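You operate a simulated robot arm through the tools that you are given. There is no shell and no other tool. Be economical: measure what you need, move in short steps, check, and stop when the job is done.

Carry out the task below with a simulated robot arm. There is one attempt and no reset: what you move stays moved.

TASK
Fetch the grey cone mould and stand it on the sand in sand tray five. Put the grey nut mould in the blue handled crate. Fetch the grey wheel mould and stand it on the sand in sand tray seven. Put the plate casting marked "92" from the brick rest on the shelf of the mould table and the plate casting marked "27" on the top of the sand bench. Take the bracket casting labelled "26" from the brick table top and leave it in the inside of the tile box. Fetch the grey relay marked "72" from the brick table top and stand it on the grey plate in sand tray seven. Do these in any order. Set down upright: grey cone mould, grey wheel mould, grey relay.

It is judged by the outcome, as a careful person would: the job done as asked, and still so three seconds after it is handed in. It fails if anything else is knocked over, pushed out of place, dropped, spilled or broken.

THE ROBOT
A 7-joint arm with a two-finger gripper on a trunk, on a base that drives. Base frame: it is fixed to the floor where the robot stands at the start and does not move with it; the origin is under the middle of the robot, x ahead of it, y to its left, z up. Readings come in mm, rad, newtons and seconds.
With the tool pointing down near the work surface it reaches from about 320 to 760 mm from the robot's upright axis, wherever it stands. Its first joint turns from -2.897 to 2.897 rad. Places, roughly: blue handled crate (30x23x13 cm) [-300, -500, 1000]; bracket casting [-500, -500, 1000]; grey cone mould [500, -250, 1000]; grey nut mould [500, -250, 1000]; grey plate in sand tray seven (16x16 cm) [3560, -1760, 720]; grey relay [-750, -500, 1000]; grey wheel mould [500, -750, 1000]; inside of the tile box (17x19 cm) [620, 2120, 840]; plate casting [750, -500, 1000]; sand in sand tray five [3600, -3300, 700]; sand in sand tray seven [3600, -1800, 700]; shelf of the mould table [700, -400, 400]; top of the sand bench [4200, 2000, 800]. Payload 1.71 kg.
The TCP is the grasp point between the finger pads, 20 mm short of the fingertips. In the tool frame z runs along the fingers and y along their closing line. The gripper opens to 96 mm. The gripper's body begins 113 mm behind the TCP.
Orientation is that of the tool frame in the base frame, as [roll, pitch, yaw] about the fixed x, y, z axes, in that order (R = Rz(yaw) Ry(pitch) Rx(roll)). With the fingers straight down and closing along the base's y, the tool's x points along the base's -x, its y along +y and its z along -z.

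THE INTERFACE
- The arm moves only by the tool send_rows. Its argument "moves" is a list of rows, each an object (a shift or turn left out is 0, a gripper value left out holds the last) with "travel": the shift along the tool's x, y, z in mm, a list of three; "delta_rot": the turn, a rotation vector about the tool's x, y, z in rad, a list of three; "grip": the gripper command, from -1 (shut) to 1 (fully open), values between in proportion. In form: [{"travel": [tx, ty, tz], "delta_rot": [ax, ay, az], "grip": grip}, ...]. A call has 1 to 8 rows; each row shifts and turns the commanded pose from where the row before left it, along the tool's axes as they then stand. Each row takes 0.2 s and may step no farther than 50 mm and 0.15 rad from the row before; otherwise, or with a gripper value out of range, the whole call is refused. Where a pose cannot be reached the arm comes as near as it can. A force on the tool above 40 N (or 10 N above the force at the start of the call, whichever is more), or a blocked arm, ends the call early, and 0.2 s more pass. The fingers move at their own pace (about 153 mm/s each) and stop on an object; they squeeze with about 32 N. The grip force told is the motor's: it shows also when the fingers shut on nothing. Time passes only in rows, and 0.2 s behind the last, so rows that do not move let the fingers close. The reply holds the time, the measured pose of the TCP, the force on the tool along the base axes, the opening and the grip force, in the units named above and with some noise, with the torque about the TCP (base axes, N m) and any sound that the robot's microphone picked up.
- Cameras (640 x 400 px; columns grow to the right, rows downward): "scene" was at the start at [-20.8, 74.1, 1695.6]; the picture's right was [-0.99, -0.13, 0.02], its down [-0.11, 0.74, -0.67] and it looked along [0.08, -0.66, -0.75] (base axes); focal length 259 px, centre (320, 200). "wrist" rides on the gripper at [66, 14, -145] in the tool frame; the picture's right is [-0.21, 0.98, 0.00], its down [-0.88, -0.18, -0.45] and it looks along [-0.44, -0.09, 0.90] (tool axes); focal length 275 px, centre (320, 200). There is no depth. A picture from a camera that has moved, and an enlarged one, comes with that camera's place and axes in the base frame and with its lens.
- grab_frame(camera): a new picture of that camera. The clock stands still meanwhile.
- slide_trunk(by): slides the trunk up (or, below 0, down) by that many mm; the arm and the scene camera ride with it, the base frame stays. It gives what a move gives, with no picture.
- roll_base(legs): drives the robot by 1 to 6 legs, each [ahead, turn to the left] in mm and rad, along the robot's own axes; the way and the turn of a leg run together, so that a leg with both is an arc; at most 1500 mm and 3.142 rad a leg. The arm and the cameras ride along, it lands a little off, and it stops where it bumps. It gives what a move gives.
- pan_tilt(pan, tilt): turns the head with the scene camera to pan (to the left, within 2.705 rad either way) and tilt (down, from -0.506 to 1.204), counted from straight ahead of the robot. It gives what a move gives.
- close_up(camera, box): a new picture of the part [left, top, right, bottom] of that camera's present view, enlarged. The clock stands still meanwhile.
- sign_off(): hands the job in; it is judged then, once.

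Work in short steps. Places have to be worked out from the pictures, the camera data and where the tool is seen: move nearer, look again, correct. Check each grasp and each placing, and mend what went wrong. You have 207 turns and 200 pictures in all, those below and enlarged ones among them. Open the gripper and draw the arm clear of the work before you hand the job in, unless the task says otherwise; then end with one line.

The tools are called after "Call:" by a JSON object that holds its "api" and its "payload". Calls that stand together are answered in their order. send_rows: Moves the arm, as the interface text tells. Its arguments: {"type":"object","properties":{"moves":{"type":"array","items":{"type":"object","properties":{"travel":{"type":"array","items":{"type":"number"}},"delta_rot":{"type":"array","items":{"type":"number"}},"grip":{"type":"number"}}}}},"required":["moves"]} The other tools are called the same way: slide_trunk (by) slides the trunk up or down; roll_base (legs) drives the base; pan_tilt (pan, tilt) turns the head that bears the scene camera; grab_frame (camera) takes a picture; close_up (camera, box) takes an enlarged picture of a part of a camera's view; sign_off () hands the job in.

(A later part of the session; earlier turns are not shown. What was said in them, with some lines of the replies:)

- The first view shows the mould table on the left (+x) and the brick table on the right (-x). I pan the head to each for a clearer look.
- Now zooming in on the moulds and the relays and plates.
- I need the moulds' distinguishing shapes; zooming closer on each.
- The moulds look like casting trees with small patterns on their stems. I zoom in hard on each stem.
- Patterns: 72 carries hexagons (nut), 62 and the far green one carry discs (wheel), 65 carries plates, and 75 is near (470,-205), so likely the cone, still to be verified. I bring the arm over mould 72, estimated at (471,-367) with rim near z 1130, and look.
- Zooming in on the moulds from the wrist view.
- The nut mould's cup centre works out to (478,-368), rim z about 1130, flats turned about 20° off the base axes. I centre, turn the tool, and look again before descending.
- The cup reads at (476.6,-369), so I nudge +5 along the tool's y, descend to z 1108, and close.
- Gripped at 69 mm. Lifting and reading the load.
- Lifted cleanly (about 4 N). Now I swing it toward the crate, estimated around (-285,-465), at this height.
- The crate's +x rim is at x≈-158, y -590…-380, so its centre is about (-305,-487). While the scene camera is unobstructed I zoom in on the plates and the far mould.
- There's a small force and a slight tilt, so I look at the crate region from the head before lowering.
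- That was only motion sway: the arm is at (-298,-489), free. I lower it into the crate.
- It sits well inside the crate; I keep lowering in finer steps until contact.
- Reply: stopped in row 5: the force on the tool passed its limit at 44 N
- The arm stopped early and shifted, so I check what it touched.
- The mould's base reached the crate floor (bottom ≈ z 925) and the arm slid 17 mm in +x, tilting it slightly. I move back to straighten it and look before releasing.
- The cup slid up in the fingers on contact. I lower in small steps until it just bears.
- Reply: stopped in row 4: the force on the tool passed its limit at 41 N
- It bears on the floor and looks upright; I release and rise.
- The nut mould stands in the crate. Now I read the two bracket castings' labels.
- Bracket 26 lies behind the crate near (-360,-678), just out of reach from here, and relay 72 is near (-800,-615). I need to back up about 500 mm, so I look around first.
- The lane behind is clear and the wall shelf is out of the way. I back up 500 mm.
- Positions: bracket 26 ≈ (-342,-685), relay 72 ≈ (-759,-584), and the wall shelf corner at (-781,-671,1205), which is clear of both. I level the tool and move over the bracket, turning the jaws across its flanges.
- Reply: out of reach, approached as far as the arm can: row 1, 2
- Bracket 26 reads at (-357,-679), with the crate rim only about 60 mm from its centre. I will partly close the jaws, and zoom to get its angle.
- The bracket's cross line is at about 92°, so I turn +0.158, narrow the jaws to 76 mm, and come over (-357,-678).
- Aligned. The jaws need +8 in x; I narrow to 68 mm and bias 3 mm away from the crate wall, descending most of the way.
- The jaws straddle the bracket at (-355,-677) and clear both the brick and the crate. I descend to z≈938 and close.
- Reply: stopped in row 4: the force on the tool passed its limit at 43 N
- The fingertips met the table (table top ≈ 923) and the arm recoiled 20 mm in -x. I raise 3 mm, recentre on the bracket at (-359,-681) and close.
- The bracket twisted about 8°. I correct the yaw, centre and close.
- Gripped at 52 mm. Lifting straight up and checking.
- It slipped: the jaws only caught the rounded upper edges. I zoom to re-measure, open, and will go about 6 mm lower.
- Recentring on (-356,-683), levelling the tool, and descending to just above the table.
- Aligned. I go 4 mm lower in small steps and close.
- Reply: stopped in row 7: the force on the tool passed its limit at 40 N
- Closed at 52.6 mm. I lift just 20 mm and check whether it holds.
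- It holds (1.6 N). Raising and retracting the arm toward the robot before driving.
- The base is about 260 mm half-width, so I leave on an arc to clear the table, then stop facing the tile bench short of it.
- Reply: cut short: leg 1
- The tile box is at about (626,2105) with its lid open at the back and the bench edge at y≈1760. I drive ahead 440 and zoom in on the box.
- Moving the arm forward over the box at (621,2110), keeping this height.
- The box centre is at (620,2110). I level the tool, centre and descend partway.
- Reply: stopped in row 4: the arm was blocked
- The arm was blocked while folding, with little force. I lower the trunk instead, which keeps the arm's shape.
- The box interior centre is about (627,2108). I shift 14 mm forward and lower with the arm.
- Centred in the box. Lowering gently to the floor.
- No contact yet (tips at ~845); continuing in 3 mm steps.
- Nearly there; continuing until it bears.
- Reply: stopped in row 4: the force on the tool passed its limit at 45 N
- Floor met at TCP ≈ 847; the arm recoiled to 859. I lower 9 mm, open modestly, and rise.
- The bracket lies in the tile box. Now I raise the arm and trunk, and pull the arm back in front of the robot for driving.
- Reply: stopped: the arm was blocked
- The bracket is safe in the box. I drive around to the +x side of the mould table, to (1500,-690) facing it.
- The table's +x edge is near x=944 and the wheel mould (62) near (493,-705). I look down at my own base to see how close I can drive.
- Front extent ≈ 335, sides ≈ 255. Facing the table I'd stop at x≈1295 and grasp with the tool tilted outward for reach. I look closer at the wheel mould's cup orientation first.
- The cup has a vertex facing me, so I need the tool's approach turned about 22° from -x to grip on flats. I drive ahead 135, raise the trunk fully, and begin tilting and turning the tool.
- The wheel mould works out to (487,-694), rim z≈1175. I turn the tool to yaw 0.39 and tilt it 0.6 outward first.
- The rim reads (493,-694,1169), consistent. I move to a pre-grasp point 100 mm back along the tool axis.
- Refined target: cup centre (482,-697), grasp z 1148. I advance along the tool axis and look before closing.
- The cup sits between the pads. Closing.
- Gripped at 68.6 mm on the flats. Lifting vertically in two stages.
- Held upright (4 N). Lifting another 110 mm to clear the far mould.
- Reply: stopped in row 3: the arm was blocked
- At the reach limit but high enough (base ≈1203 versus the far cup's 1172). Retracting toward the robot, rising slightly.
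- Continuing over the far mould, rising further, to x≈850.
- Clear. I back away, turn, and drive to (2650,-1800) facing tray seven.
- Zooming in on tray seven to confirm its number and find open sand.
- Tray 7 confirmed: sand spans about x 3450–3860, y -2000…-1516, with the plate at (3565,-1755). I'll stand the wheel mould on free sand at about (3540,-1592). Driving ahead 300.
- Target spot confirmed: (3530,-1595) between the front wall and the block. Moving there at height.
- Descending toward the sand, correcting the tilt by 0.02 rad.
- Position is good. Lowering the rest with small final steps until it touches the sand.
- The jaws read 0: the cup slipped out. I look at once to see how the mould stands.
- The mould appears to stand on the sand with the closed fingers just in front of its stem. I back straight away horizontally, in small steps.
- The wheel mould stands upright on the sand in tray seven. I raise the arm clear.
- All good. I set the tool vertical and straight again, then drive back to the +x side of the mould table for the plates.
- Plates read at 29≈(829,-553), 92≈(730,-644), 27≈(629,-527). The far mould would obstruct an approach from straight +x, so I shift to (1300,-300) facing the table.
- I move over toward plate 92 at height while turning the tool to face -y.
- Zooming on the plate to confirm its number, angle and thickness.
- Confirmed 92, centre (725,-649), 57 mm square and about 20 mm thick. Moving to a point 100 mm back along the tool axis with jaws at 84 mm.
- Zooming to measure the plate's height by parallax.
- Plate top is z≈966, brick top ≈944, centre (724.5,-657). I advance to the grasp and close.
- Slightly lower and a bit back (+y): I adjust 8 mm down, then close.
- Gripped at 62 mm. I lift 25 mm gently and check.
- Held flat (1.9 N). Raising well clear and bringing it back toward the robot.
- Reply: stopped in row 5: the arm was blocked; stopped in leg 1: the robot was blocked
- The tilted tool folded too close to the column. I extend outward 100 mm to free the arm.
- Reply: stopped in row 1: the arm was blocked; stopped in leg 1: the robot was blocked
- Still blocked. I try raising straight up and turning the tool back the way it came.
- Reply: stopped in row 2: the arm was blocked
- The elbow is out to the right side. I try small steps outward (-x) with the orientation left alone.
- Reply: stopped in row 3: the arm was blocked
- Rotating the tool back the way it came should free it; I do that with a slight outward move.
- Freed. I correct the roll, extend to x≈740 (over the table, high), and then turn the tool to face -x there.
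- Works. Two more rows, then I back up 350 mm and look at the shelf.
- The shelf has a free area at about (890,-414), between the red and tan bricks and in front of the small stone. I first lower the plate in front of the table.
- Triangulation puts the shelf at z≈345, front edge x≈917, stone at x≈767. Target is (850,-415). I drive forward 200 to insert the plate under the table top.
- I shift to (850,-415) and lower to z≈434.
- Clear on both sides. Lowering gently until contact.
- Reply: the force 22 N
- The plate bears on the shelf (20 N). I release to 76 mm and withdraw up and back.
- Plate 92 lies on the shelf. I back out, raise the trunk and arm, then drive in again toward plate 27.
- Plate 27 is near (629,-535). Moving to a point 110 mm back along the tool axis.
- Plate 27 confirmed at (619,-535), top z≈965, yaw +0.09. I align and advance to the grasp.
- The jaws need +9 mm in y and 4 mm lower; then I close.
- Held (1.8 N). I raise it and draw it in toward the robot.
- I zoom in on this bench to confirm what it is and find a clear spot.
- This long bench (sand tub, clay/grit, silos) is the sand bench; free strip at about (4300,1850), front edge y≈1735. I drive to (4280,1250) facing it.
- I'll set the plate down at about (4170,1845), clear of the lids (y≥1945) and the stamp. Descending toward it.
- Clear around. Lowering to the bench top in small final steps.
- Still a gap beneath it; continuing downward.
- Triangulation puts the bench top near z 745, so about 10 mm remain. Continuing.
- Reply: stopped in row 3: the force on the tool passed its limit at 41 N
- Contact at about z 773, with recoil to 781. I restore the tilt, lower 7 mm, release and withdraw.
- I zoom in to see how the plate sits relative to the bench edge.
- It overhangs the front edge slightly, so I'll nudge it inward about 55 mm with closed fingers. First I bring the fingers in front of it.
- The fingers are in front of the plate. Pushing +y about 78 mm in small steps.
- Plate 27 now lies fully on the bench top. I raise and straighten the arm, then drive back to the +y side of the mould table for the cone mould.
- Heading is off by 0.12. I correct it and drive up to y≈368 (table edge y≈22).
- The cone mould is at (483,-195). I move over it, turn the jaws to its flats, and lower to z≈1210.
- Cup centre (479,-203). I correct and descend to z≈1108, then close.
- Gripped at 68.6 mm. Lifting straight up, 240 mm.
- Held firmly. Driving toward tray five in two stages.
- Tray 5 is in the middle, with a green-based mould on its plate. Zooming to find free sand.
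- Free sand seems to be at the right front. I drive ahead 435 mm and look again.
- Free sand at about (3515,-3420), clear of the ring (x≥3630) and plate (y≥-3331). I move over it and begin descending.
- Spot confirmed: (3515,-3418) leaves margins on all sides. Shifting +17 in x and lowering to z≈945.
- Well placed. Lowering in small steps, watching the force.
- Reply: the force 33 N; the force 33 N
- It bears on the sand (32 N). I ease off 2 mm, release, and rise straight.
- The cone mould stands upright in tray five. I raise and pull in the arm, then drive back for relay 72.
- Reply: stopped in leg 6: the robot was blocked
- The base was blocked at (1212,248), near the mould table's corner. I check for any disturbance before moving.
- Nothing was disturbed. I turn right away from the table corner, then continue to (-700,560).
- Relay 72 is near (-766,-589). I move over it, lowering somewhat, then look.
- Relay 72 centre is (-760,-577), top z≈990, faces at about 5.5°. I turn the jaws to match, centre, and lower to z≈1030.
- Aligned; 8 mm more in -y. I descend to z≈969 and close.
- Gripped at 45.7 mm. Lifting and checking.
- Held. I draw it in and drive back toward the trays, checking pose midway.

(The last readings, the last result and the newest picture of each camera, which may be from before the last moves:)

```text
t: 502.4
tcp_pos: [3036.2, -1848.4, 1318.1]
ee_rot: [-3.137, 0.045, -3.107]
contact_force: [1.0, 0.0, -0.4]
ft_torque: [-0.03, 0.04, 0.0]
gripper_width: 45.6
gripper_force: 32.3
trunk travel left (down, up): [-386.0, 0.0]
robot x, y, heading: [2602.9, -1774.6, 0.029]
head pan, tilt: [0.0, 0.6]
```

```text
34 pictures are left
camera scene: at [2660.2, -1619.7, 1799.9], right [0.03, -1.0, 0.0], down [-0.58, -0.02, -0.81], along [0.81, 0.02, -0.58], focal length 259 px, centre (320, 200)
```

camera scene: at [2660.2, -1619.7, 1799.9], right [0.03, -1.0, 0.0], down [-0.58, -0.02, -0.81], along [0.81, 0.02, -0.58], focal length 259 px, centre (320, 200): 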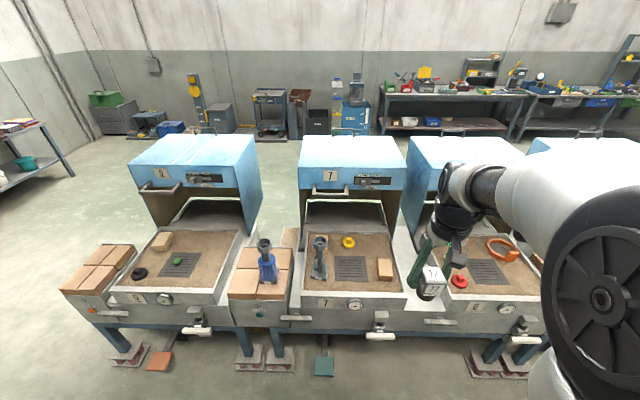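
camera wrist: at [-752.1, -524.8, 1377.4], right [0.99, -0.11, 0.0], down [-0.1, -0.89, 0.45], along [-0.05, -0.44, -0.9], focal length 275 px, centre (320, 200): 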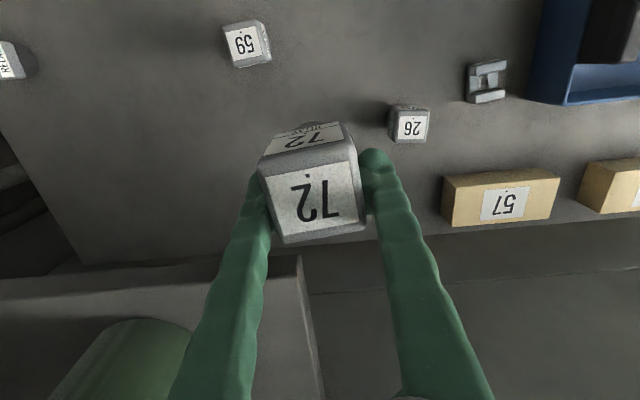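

Tray seven is ahead with the wheel mould standing. Driving ahead 295.

Call:
{"api": "roll_base", "payload": {"legs": [[292, -0.029]]}}

Call:
{"api": "send_rows", "payload": {"moves": [{"travel": [-20, 10, 10], "delta_rot": [0, 0.02, 0]}, {"travel": [-40, 20, 15], "delta_rot": [0, 0.02, 0]}, {"travel": [-40, 20, 15]}, {"travel": [-40, 20, 15]}, {"travel": [-40, 20, 15]}, {"travel": [-35, 12, 15]}, {}]}}

Call:
{"api": "grab_frame", "payload": {"camera": "wrist"}}

```text
t: 504.5
tcp_pos: [3312.3, -1860.5, 1324.7]
ee_rot: [-3.137, 0.06, -3.14]
contact_force: [0.4, 0.3, -0.7]
ft_torque: [0.01, 0.09, -0.03]
gripper_width: 45.5
gripper_force: 32.0
trunk travel left (down, up): [-386.0, 0.0]
robot x, y, heading: [2900.5, -1775.2, -0.008]
head pan, tilt: [0.0, 0.6]
```

```text
t: 506.1
tcp_pos: [3540.7, -1757.4, 1241.2]
ee_rot: [-3.139, 0.013, 3.14]
contact_force: [-0.4, 0.3, -0.7]
ft_torque: [0.0, -0.02, 0.0]
gripper_width: 45.6
gripper_force: 31.7
trunk travel left (down, up): [-386.0, 0.0]
robot x, y, heading: [2899.9, -1773.2, -0.01]
head pan, tilt: [0.0, 0.6]
```

```text
33 pictures are left
camera wrist: at [3474.6, -1744.2, 1385.4], right [0.21, 0.98, 0.0], down [0.87, -0.18, 0.46], along [0.45, -0.1, -0.89], focal length 275 px, centre (320, 200)
```

wrist: 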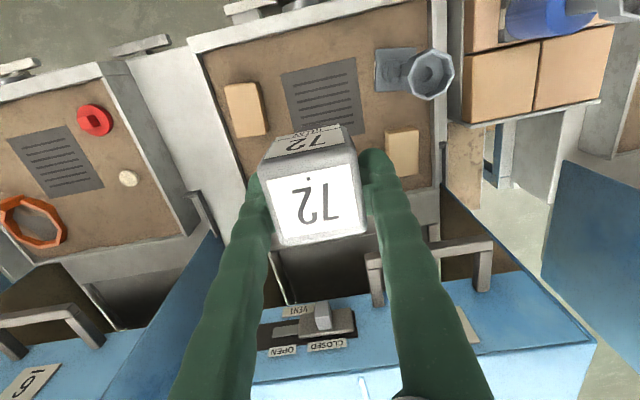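

The plate centre reads (3552,-1755). I centre over it and descend to about z 840.

Call:
{"api": "send_rows", "payload": {"moves": [{"travel": [-11, 2, 25], "delta_rot": [0, 0.01, 0]}, {"travel": [0, 0, 45]}, {"travel": [0, 0, 45]}, {"travel": [0, 0, 45]}, {"travel": [0, 0, 45]}, {"travel": [0, 0, 45]}, {"travel": [0, 0, 45]}, {"travel": [0, 0, 45]}]}}

Call:
{"api": "send_rows", "payload": {"moves": [{"travel": [0, 0, 45]}, {}]}}

Call:
{"api": "grab_frame", "payload": {"camera": "wrist"}}

Call:
{"api": "close_up", "payload": {"camera": "scene", "box": [250, 240, 450, 400]}}

```text
t: 507.9
tcp_pos: [3551.5, -1757.6, 897.0]
ee_rot: [-3.138, 0.003, 3.14]
contact_force: [1.3, -0.7, -1.6]
ft_torque: [-0.02, 0.05, 0.02]
gripper_width: 45.5
gripper_force: 31.7
trunk travel left (down, up): [-386.0, 0.0]
robot x, y, heading: [2897.5, -1770.8, -0.008]
head pan, tilt: [0.0, 0.6]
```

```text
t: 508.5
tcp_pos: [3547.3, -1758.8, 856.2]
ee_rot: [-3.138, 0.004, -3.141]
contact_force: [-0.3, 0.6, -0.8]
ft_torque: [-0.01, -0.08, 0.0]
gripper_width: 45.6
gripper_force: 32.1
trunk travel left (down, up): [-386.0, 0.0]
robot x, y, heading: [2895.8, -1770.1, -0.002]
head pan, tilt: [0.0, 0.6]
```

```text
32 pictures are left
camera wrist: at [3482.5, -1744.1, 1001.0], right [0.21, 0.98, 0.0], down [0.87, -0.18, 0.45], along [0.44, -0.09, -0.89], focal length 275 px, centre (320, 200)
```

wrist: 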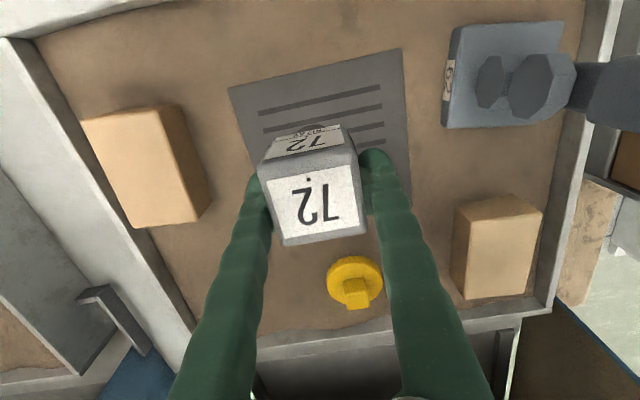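

```text
2.50 times, centred on (350, 320) of scene
camera zoom: at [2957.4, -1619.0, 1800.1], right [-0.01, -1.0, 0.0], down [-0.58, 0.0, -0.82], along [0.82, -0.01, -0.58], focal length 647 px, centre (245, -100)
```

zoom: 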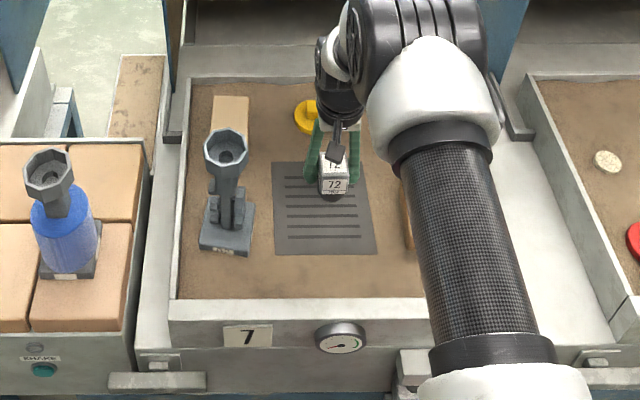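

Near plate edge reads x≈3487, so its centre is about 3563. I shift +13 in x and lower in decreasing steps.

Call:
{"api": "send_rows", "payload": {"moves": [{"travel": [-13, 0, 20]}, {"travel": [0, 0, 35]}, {"travel": [0, 0, 15]}, {"travel": [0, 0, 5]}, {"travel": [0, 0, 3]}, {}]}}

Call:
{"api": "close_up", "payload": {"camera": "scene", "box": [290, 260, 410, 360]}}

```text
t: 509.9
tcp_pos: [3563.7, -1758.2, 778.3]
ee_rot: [-3.14, 0.004, 3.141]
contact_force: [0.8, -0.3, -2.3]
ft_torque: [-0.03, 0.0, 0.01]
gripper_width: 45.6
gripper_force: 32.0
trunk travel left (down, up): [-386.0, 0.0]
robot x, y, heading: [2898.4, -1767.0, -0.003]
head pan, tilt: [0.0, 0.6]
```

```text
4.00 times, centred on (350, 310) of scene
camera zoom: at [2959.6, -1618.8, 1800.0], right [-0.01, -1.0, 0.0], down [-0.58, 0.0, -0.82], along [0.82, -0.01, -0.58], focal length 1036 px, centre (200, -240)
```

zoom: 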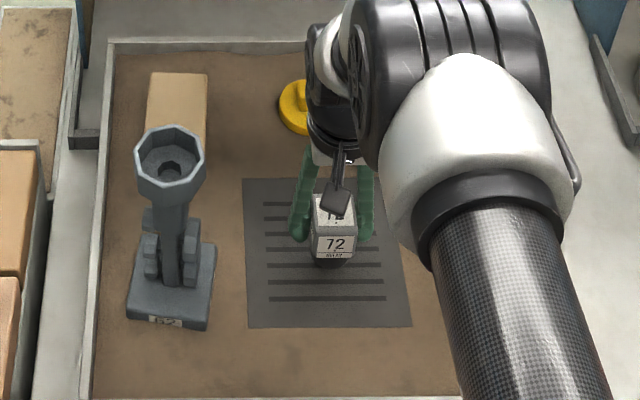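

It's over the plate's centre, a few mm up. Continuing in 2 mm steps.

Call:
{"api": "send_rows", "payload": {"moves": [{"travel": [0, 0, 2]}, {"travel": [0, 0, 2]}, {"travel": [0, 0, 2]}, {"travel": [0, 0, 2]}, {}]}}

```text
t: 511.1
tcp_pos: [3563.2, -1757.6, 769.9]
ee_rot: [-3.138, 0.003, -3.141]
contact_force: [0.8, -0.2, -0.6]
ft_torque: [0.03, -0.02, -0.01]
gripper_width: 45.6
gripper_force: 32.4
trunk travel left (down, up): [-386.0, 0.0]
robot x, y, heading: [2899.4, -1768.2, -0.005]
head pan, tilt: [0.0, 0.6]
```

Call:
{"api": "send_rows", "payload": {"moves": [{"travel": [0, 0, 2]}, {"travel": [0, 0, 2]}, {"travel": [0, 0, 2]}, {}]}}

```text
t: 512.1
tcp_pos: [3563.0, -1758.3, 763.5]
ee_rot: [-3.14, 0.005, -3.141]
contact_force: [0.6, -0.3, 0.1]
ft_torque: [-0.01, -0.02, -0.04]
gripper_width: 45.6
gripper_force: 32.2
trunk travel left (down, up): [-386.0, 0.0]
robot x, y, heading: [2897.5, -1773.0, -0.008]
head pan, tilt: [0.0, 0.6]
```

Call:
{"api": "send_rows", "payload": {"moves": [{"travel": [0, 0, 1.5]}, {"travel": [0, 0, 1.5]}, {}]}}

Call:
{"api": "close_up", "payload": {"camera": "scene", "box": [345, 295, 395, 335]}}

```text
t: 512.9
tcp_pos: [3563.0, -1758.9, 760.0]
ee_rot: [-3.138, 0.003, -3.141]
contact_force: [0.0, -0.5, -1.2]
ft_torque: [-0.01, -0.01, 0.01]
gripper_width: 45.4
gripper_force: 31.8
trunk travel left (down, up): [-386.0, 0.0]
robot x, y, heading: [2901.3, -1771.4, -0.005]
head pan, tilt: [0.0, 0.6]
```

```text
10.00 times, centred on (370, 315) of scene
camera zoom: at [2959.6, -1618.8, 1800.0], right [-0.01, -1.0, 0.0], down [-0.58, 0.0, -0.82], along [0.82, -0.01, -0.58], focal length 2589 px, centre (-180, -950)
```

zoom: 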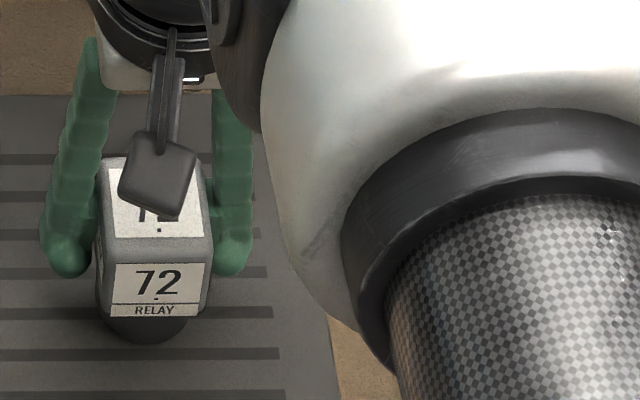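

No contact yet; continuing carefully.

Call:
{"api": "send_rows", "payload": {"moves": [{"travel": [0, 0, 2]}, {"travel": [0, 0, 2]}, {"travel": [0, 0, 1.5]}, {}]}}

```text
t: 513.9
tcp_pos: [3563.7, -1758.6, 753.2]
ee_rot: [-3.139, 0.004, 3.142]
contact_force: [-0.2, -0.1, -0.8]
ft_torque: [-0.01, 0.02, 0.0]
gripper_width: 45.6
gripper_force: 31.8
trunk travel left (down, up): [-386.0, 0.0]
robot x, y, heading: [2898.4, -1772.5, -0.011]
head pan, tilt: [0.0, 0.6]
```

Call:
{"api": "send_rows", "payload": {"moves": [{"travel": [0, 0, 2]}, {"travel": [0, 0, 2]}, {"travel": [0, 0, 2]}, {}]}}

```text
t: 514.9
tcp_pos: [3566.1, -1759.2, 751.9]
ee_rot: [-3.138, 0.013, -3.141]
contact_force: [0.2, -0.6, 36.4]
ft_torque: [-0.02, -0.09, 0.04]
gripper_width: 45.7
gripper_force: 32.2
trunk travel left (down, up): [-386.0, 0.0]
robot x, y, heading: [2898.7, -1770.6, -0.001]
head pan, tilt: [0.0, 0.6]
```

Contact on the plate (36 N). I ease off 3 mm, release and rise.

Call:
{"api": "send_rows", "payload": {"moves": [{"travel": [0, 0, -2]}, {"travel": [0, 0, -1]}, {}, {"grip": 0.3}, {"grip": 0.6}, {"travel": [0, 0, -30]}, {"travel": [0, 0, -45]}, {"travel": [0, 0, -45]}]}}

Call:
{"api": "close_up", "payload": {"camera": "scene", "box": [250, 240, 450, 400]}}

Call:
{"api": "grab_frame", "payload": {"camera": "wrist"}}

```text
t: 515.9
tcp_pos: [3547.6, -1758.3, 760.4]
ee_rot: [-3.138, 0.014, 3.141]
contact_force: [-0.4, -0.3, -0.1]
ft_torque: [-0.03, -0.05, 0.0]
gripper_width: 62.3
gripper_force: 0.1
trunk travel left (down, up): [-386.0, 0.0]
robot x, y, heading: [2899.4, -1770.0, -0.009]
head pan, tilt: [0.0, 0.6]
stopped in row 4: the arm was blocked; the commanded pose is now the measured one
```

```text
2.50 times, centred on (350, 320) of scene
camera zoom: at [2957.0, -1618.8, 1800.0], right [-0.01, -1.0, 0.0], down [-0.58, 0.0, -0.82], along [0.82, -0.01, -0.58], focal length 647 px, centre (245, -100)
```

zoom: 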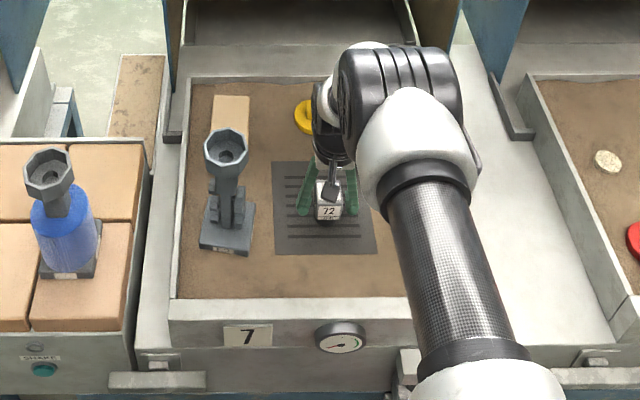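

```text
27 pictures are left
camera wrist: at [3481.2, -1744.6, 905.2], right [0.21, 0.98, 0.0], down [0.87, -0.18, 0.46], along [0.45, -0.09, -0.89], focal length 275 px, centre (320, 200)
```

wrist: 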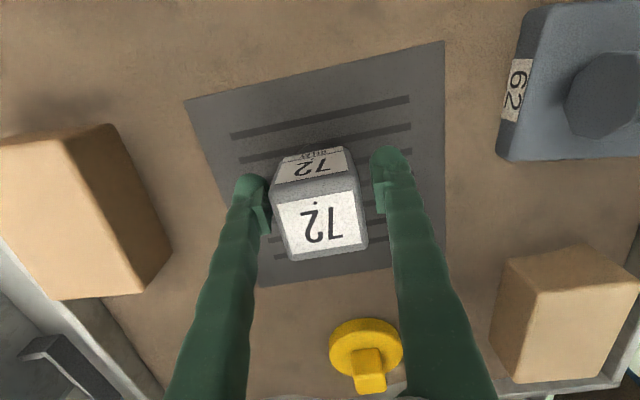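

The relay stands free between the fingers. Rising straight up.

Call:
{"api": "send_rows", "payload": {"moves": [{"grip": 0.6}, {"travel": [0, 0, -15], "grip": 0.6}, {"travel": [0, 0, -40]}, {"travel": [0, 0, -45]}, {"travel": [0, 0, -45]}, {"travel": [0, 0, -45]}, {"travel": [0, 0, -45]}, {}]}}

Call:
{"api": "close_up", "payload": {"camera": "scene", "box": [250, 240, 450, 400]}}

Call:
{"api": "grab_frame", "payload": {"camera": "wrist"}}

```text
t: 517.6
tcp_pos: [3543.4, -1756.1, 991.0]
ee_rot: [-3.138, 0.009, 3.141]
contact_force: [0.3, 0.1, 0.0]
ft_torque: [-0.01, 0.02, -0.01]
gripper_width: 76.6
gripper_force: 0.1
trunk travel left (down, up): [-386.0, 0.0]
robot x, y, heading: [2897.4, -1762.9, -0.007]
head pan, tilt: [0.0, 0.6]
```

```text
2.50 times, centred on (350, 320) of scene
camera zoom: at [2960.3, -1619.0, 1799.9], right [-0.01, -1.0, 0.0], down [-0.58, 0.0, -0.82], along [0.82, -0.01, -0.58], focal length 647 px, centre (245, -100)
```

zoom: 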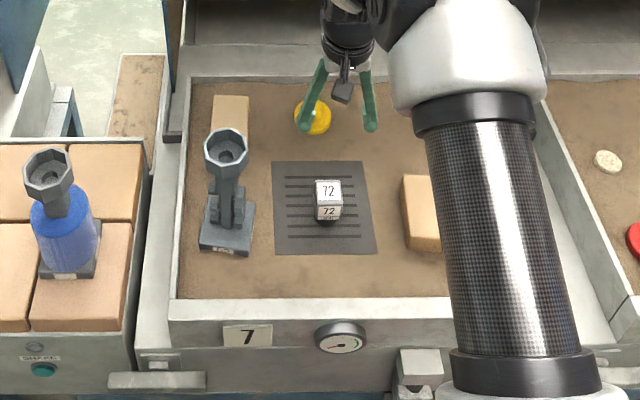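

```text
25 pictures are left
camera wrist: at [3478.4, -1741.6, 1135.6], right [0.21, 0.98, 0.0], down [0.87, -0.18, 0.45], along [0.44, -0.09, -0.89], focal length 275 px, centre (320, 200)
```

wrist: 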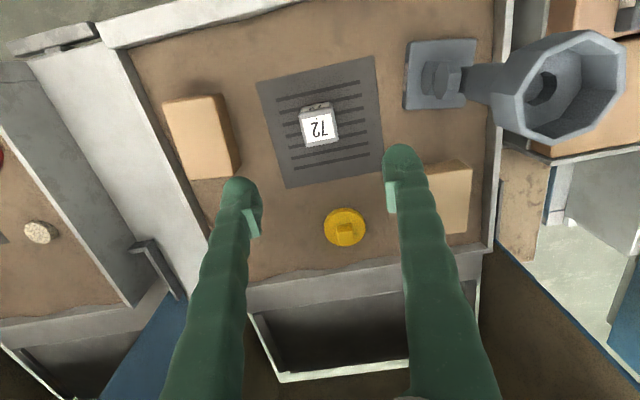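

The relay stands upright on the plate, and all seven items are placed. I raise the arm fully clear, open the gripper and back away a little.

Call:
{"api": "send_rows", "payload": {"moves": [{"travel": [0, 0, -45], "grip": 1}, {"travel": [0, 0, -45]}, {"travel": [0, 0, -45]}, {"travel": [0, 0, -45]}, {"travel": [0, 0, -45]}, {"travel": [30, 0, -20]}, {"travel": [40, 0, 0]}, {}]}}

Call:
{"api": "roll_base", "payload": {"legs": [[-250, 0]]}}

Call:
{"api": "grab_frame", "payload": {"camera": "scene"}}

```text
t: 519.5
tcp_pos: [3470.6, -1754.7, 1237.3]
ee_rot: [-3.136, 0.007, 3.141]
contact_force: [-0.3, 0.1, 0.3]
ft_torque: [-0.03, 0.02, 0.01]
gripper_width: 96.2
gripper_force: 0.0
trunk travel left (down, up): [-386.0, 0.0]
robot x, y, heading: [2897.7, -1771.0, -0.002]
head pan, tilt: [0.0, 0.6]
```

```text
t: 521.4
tcp_pos: [3223.4, -1754.7, 1235.6]
ee_rot: [-3.138, 0.007, 3.135]
contact_force: [0.5, -0.8, -0.6]
ft_torque: [0.02, -0.03, 0.0]
gripper_width: 96.1
gripper_force: 0.0
trunk travel left (down, up): [-386.0, 0.0]
robot x, y, heading: [2649.5, -1767.8, -0.015]
head pan, tilt: [0.0, 0.6]
```

```text
24 pictures are left
camera scene: at [2714.7, -1616.7, 1799.8], right [-0.01, -1.0, 0.0], down [-0.58, 0.01, -0.81], along [0.81, -0.01, -0.58], focal length 259 px, centre (320, 200)
```

scene: 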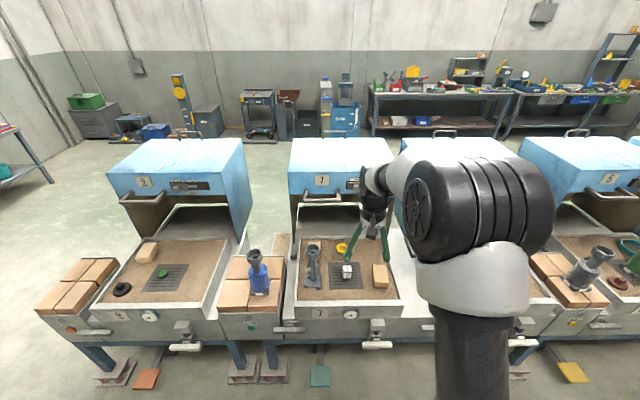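

Everything stands as placed and the arm is clear with the gripper open, so I hand the job in.

Call:
{"api": "sign_off", "payload": {}}

```text
The job is handed in.
```

I placed all seven items and handed the job in, with the gripper open and the arm clear. I identified the grey cone mould (marked 75) by elimination from its position, not by a clear cone shape.
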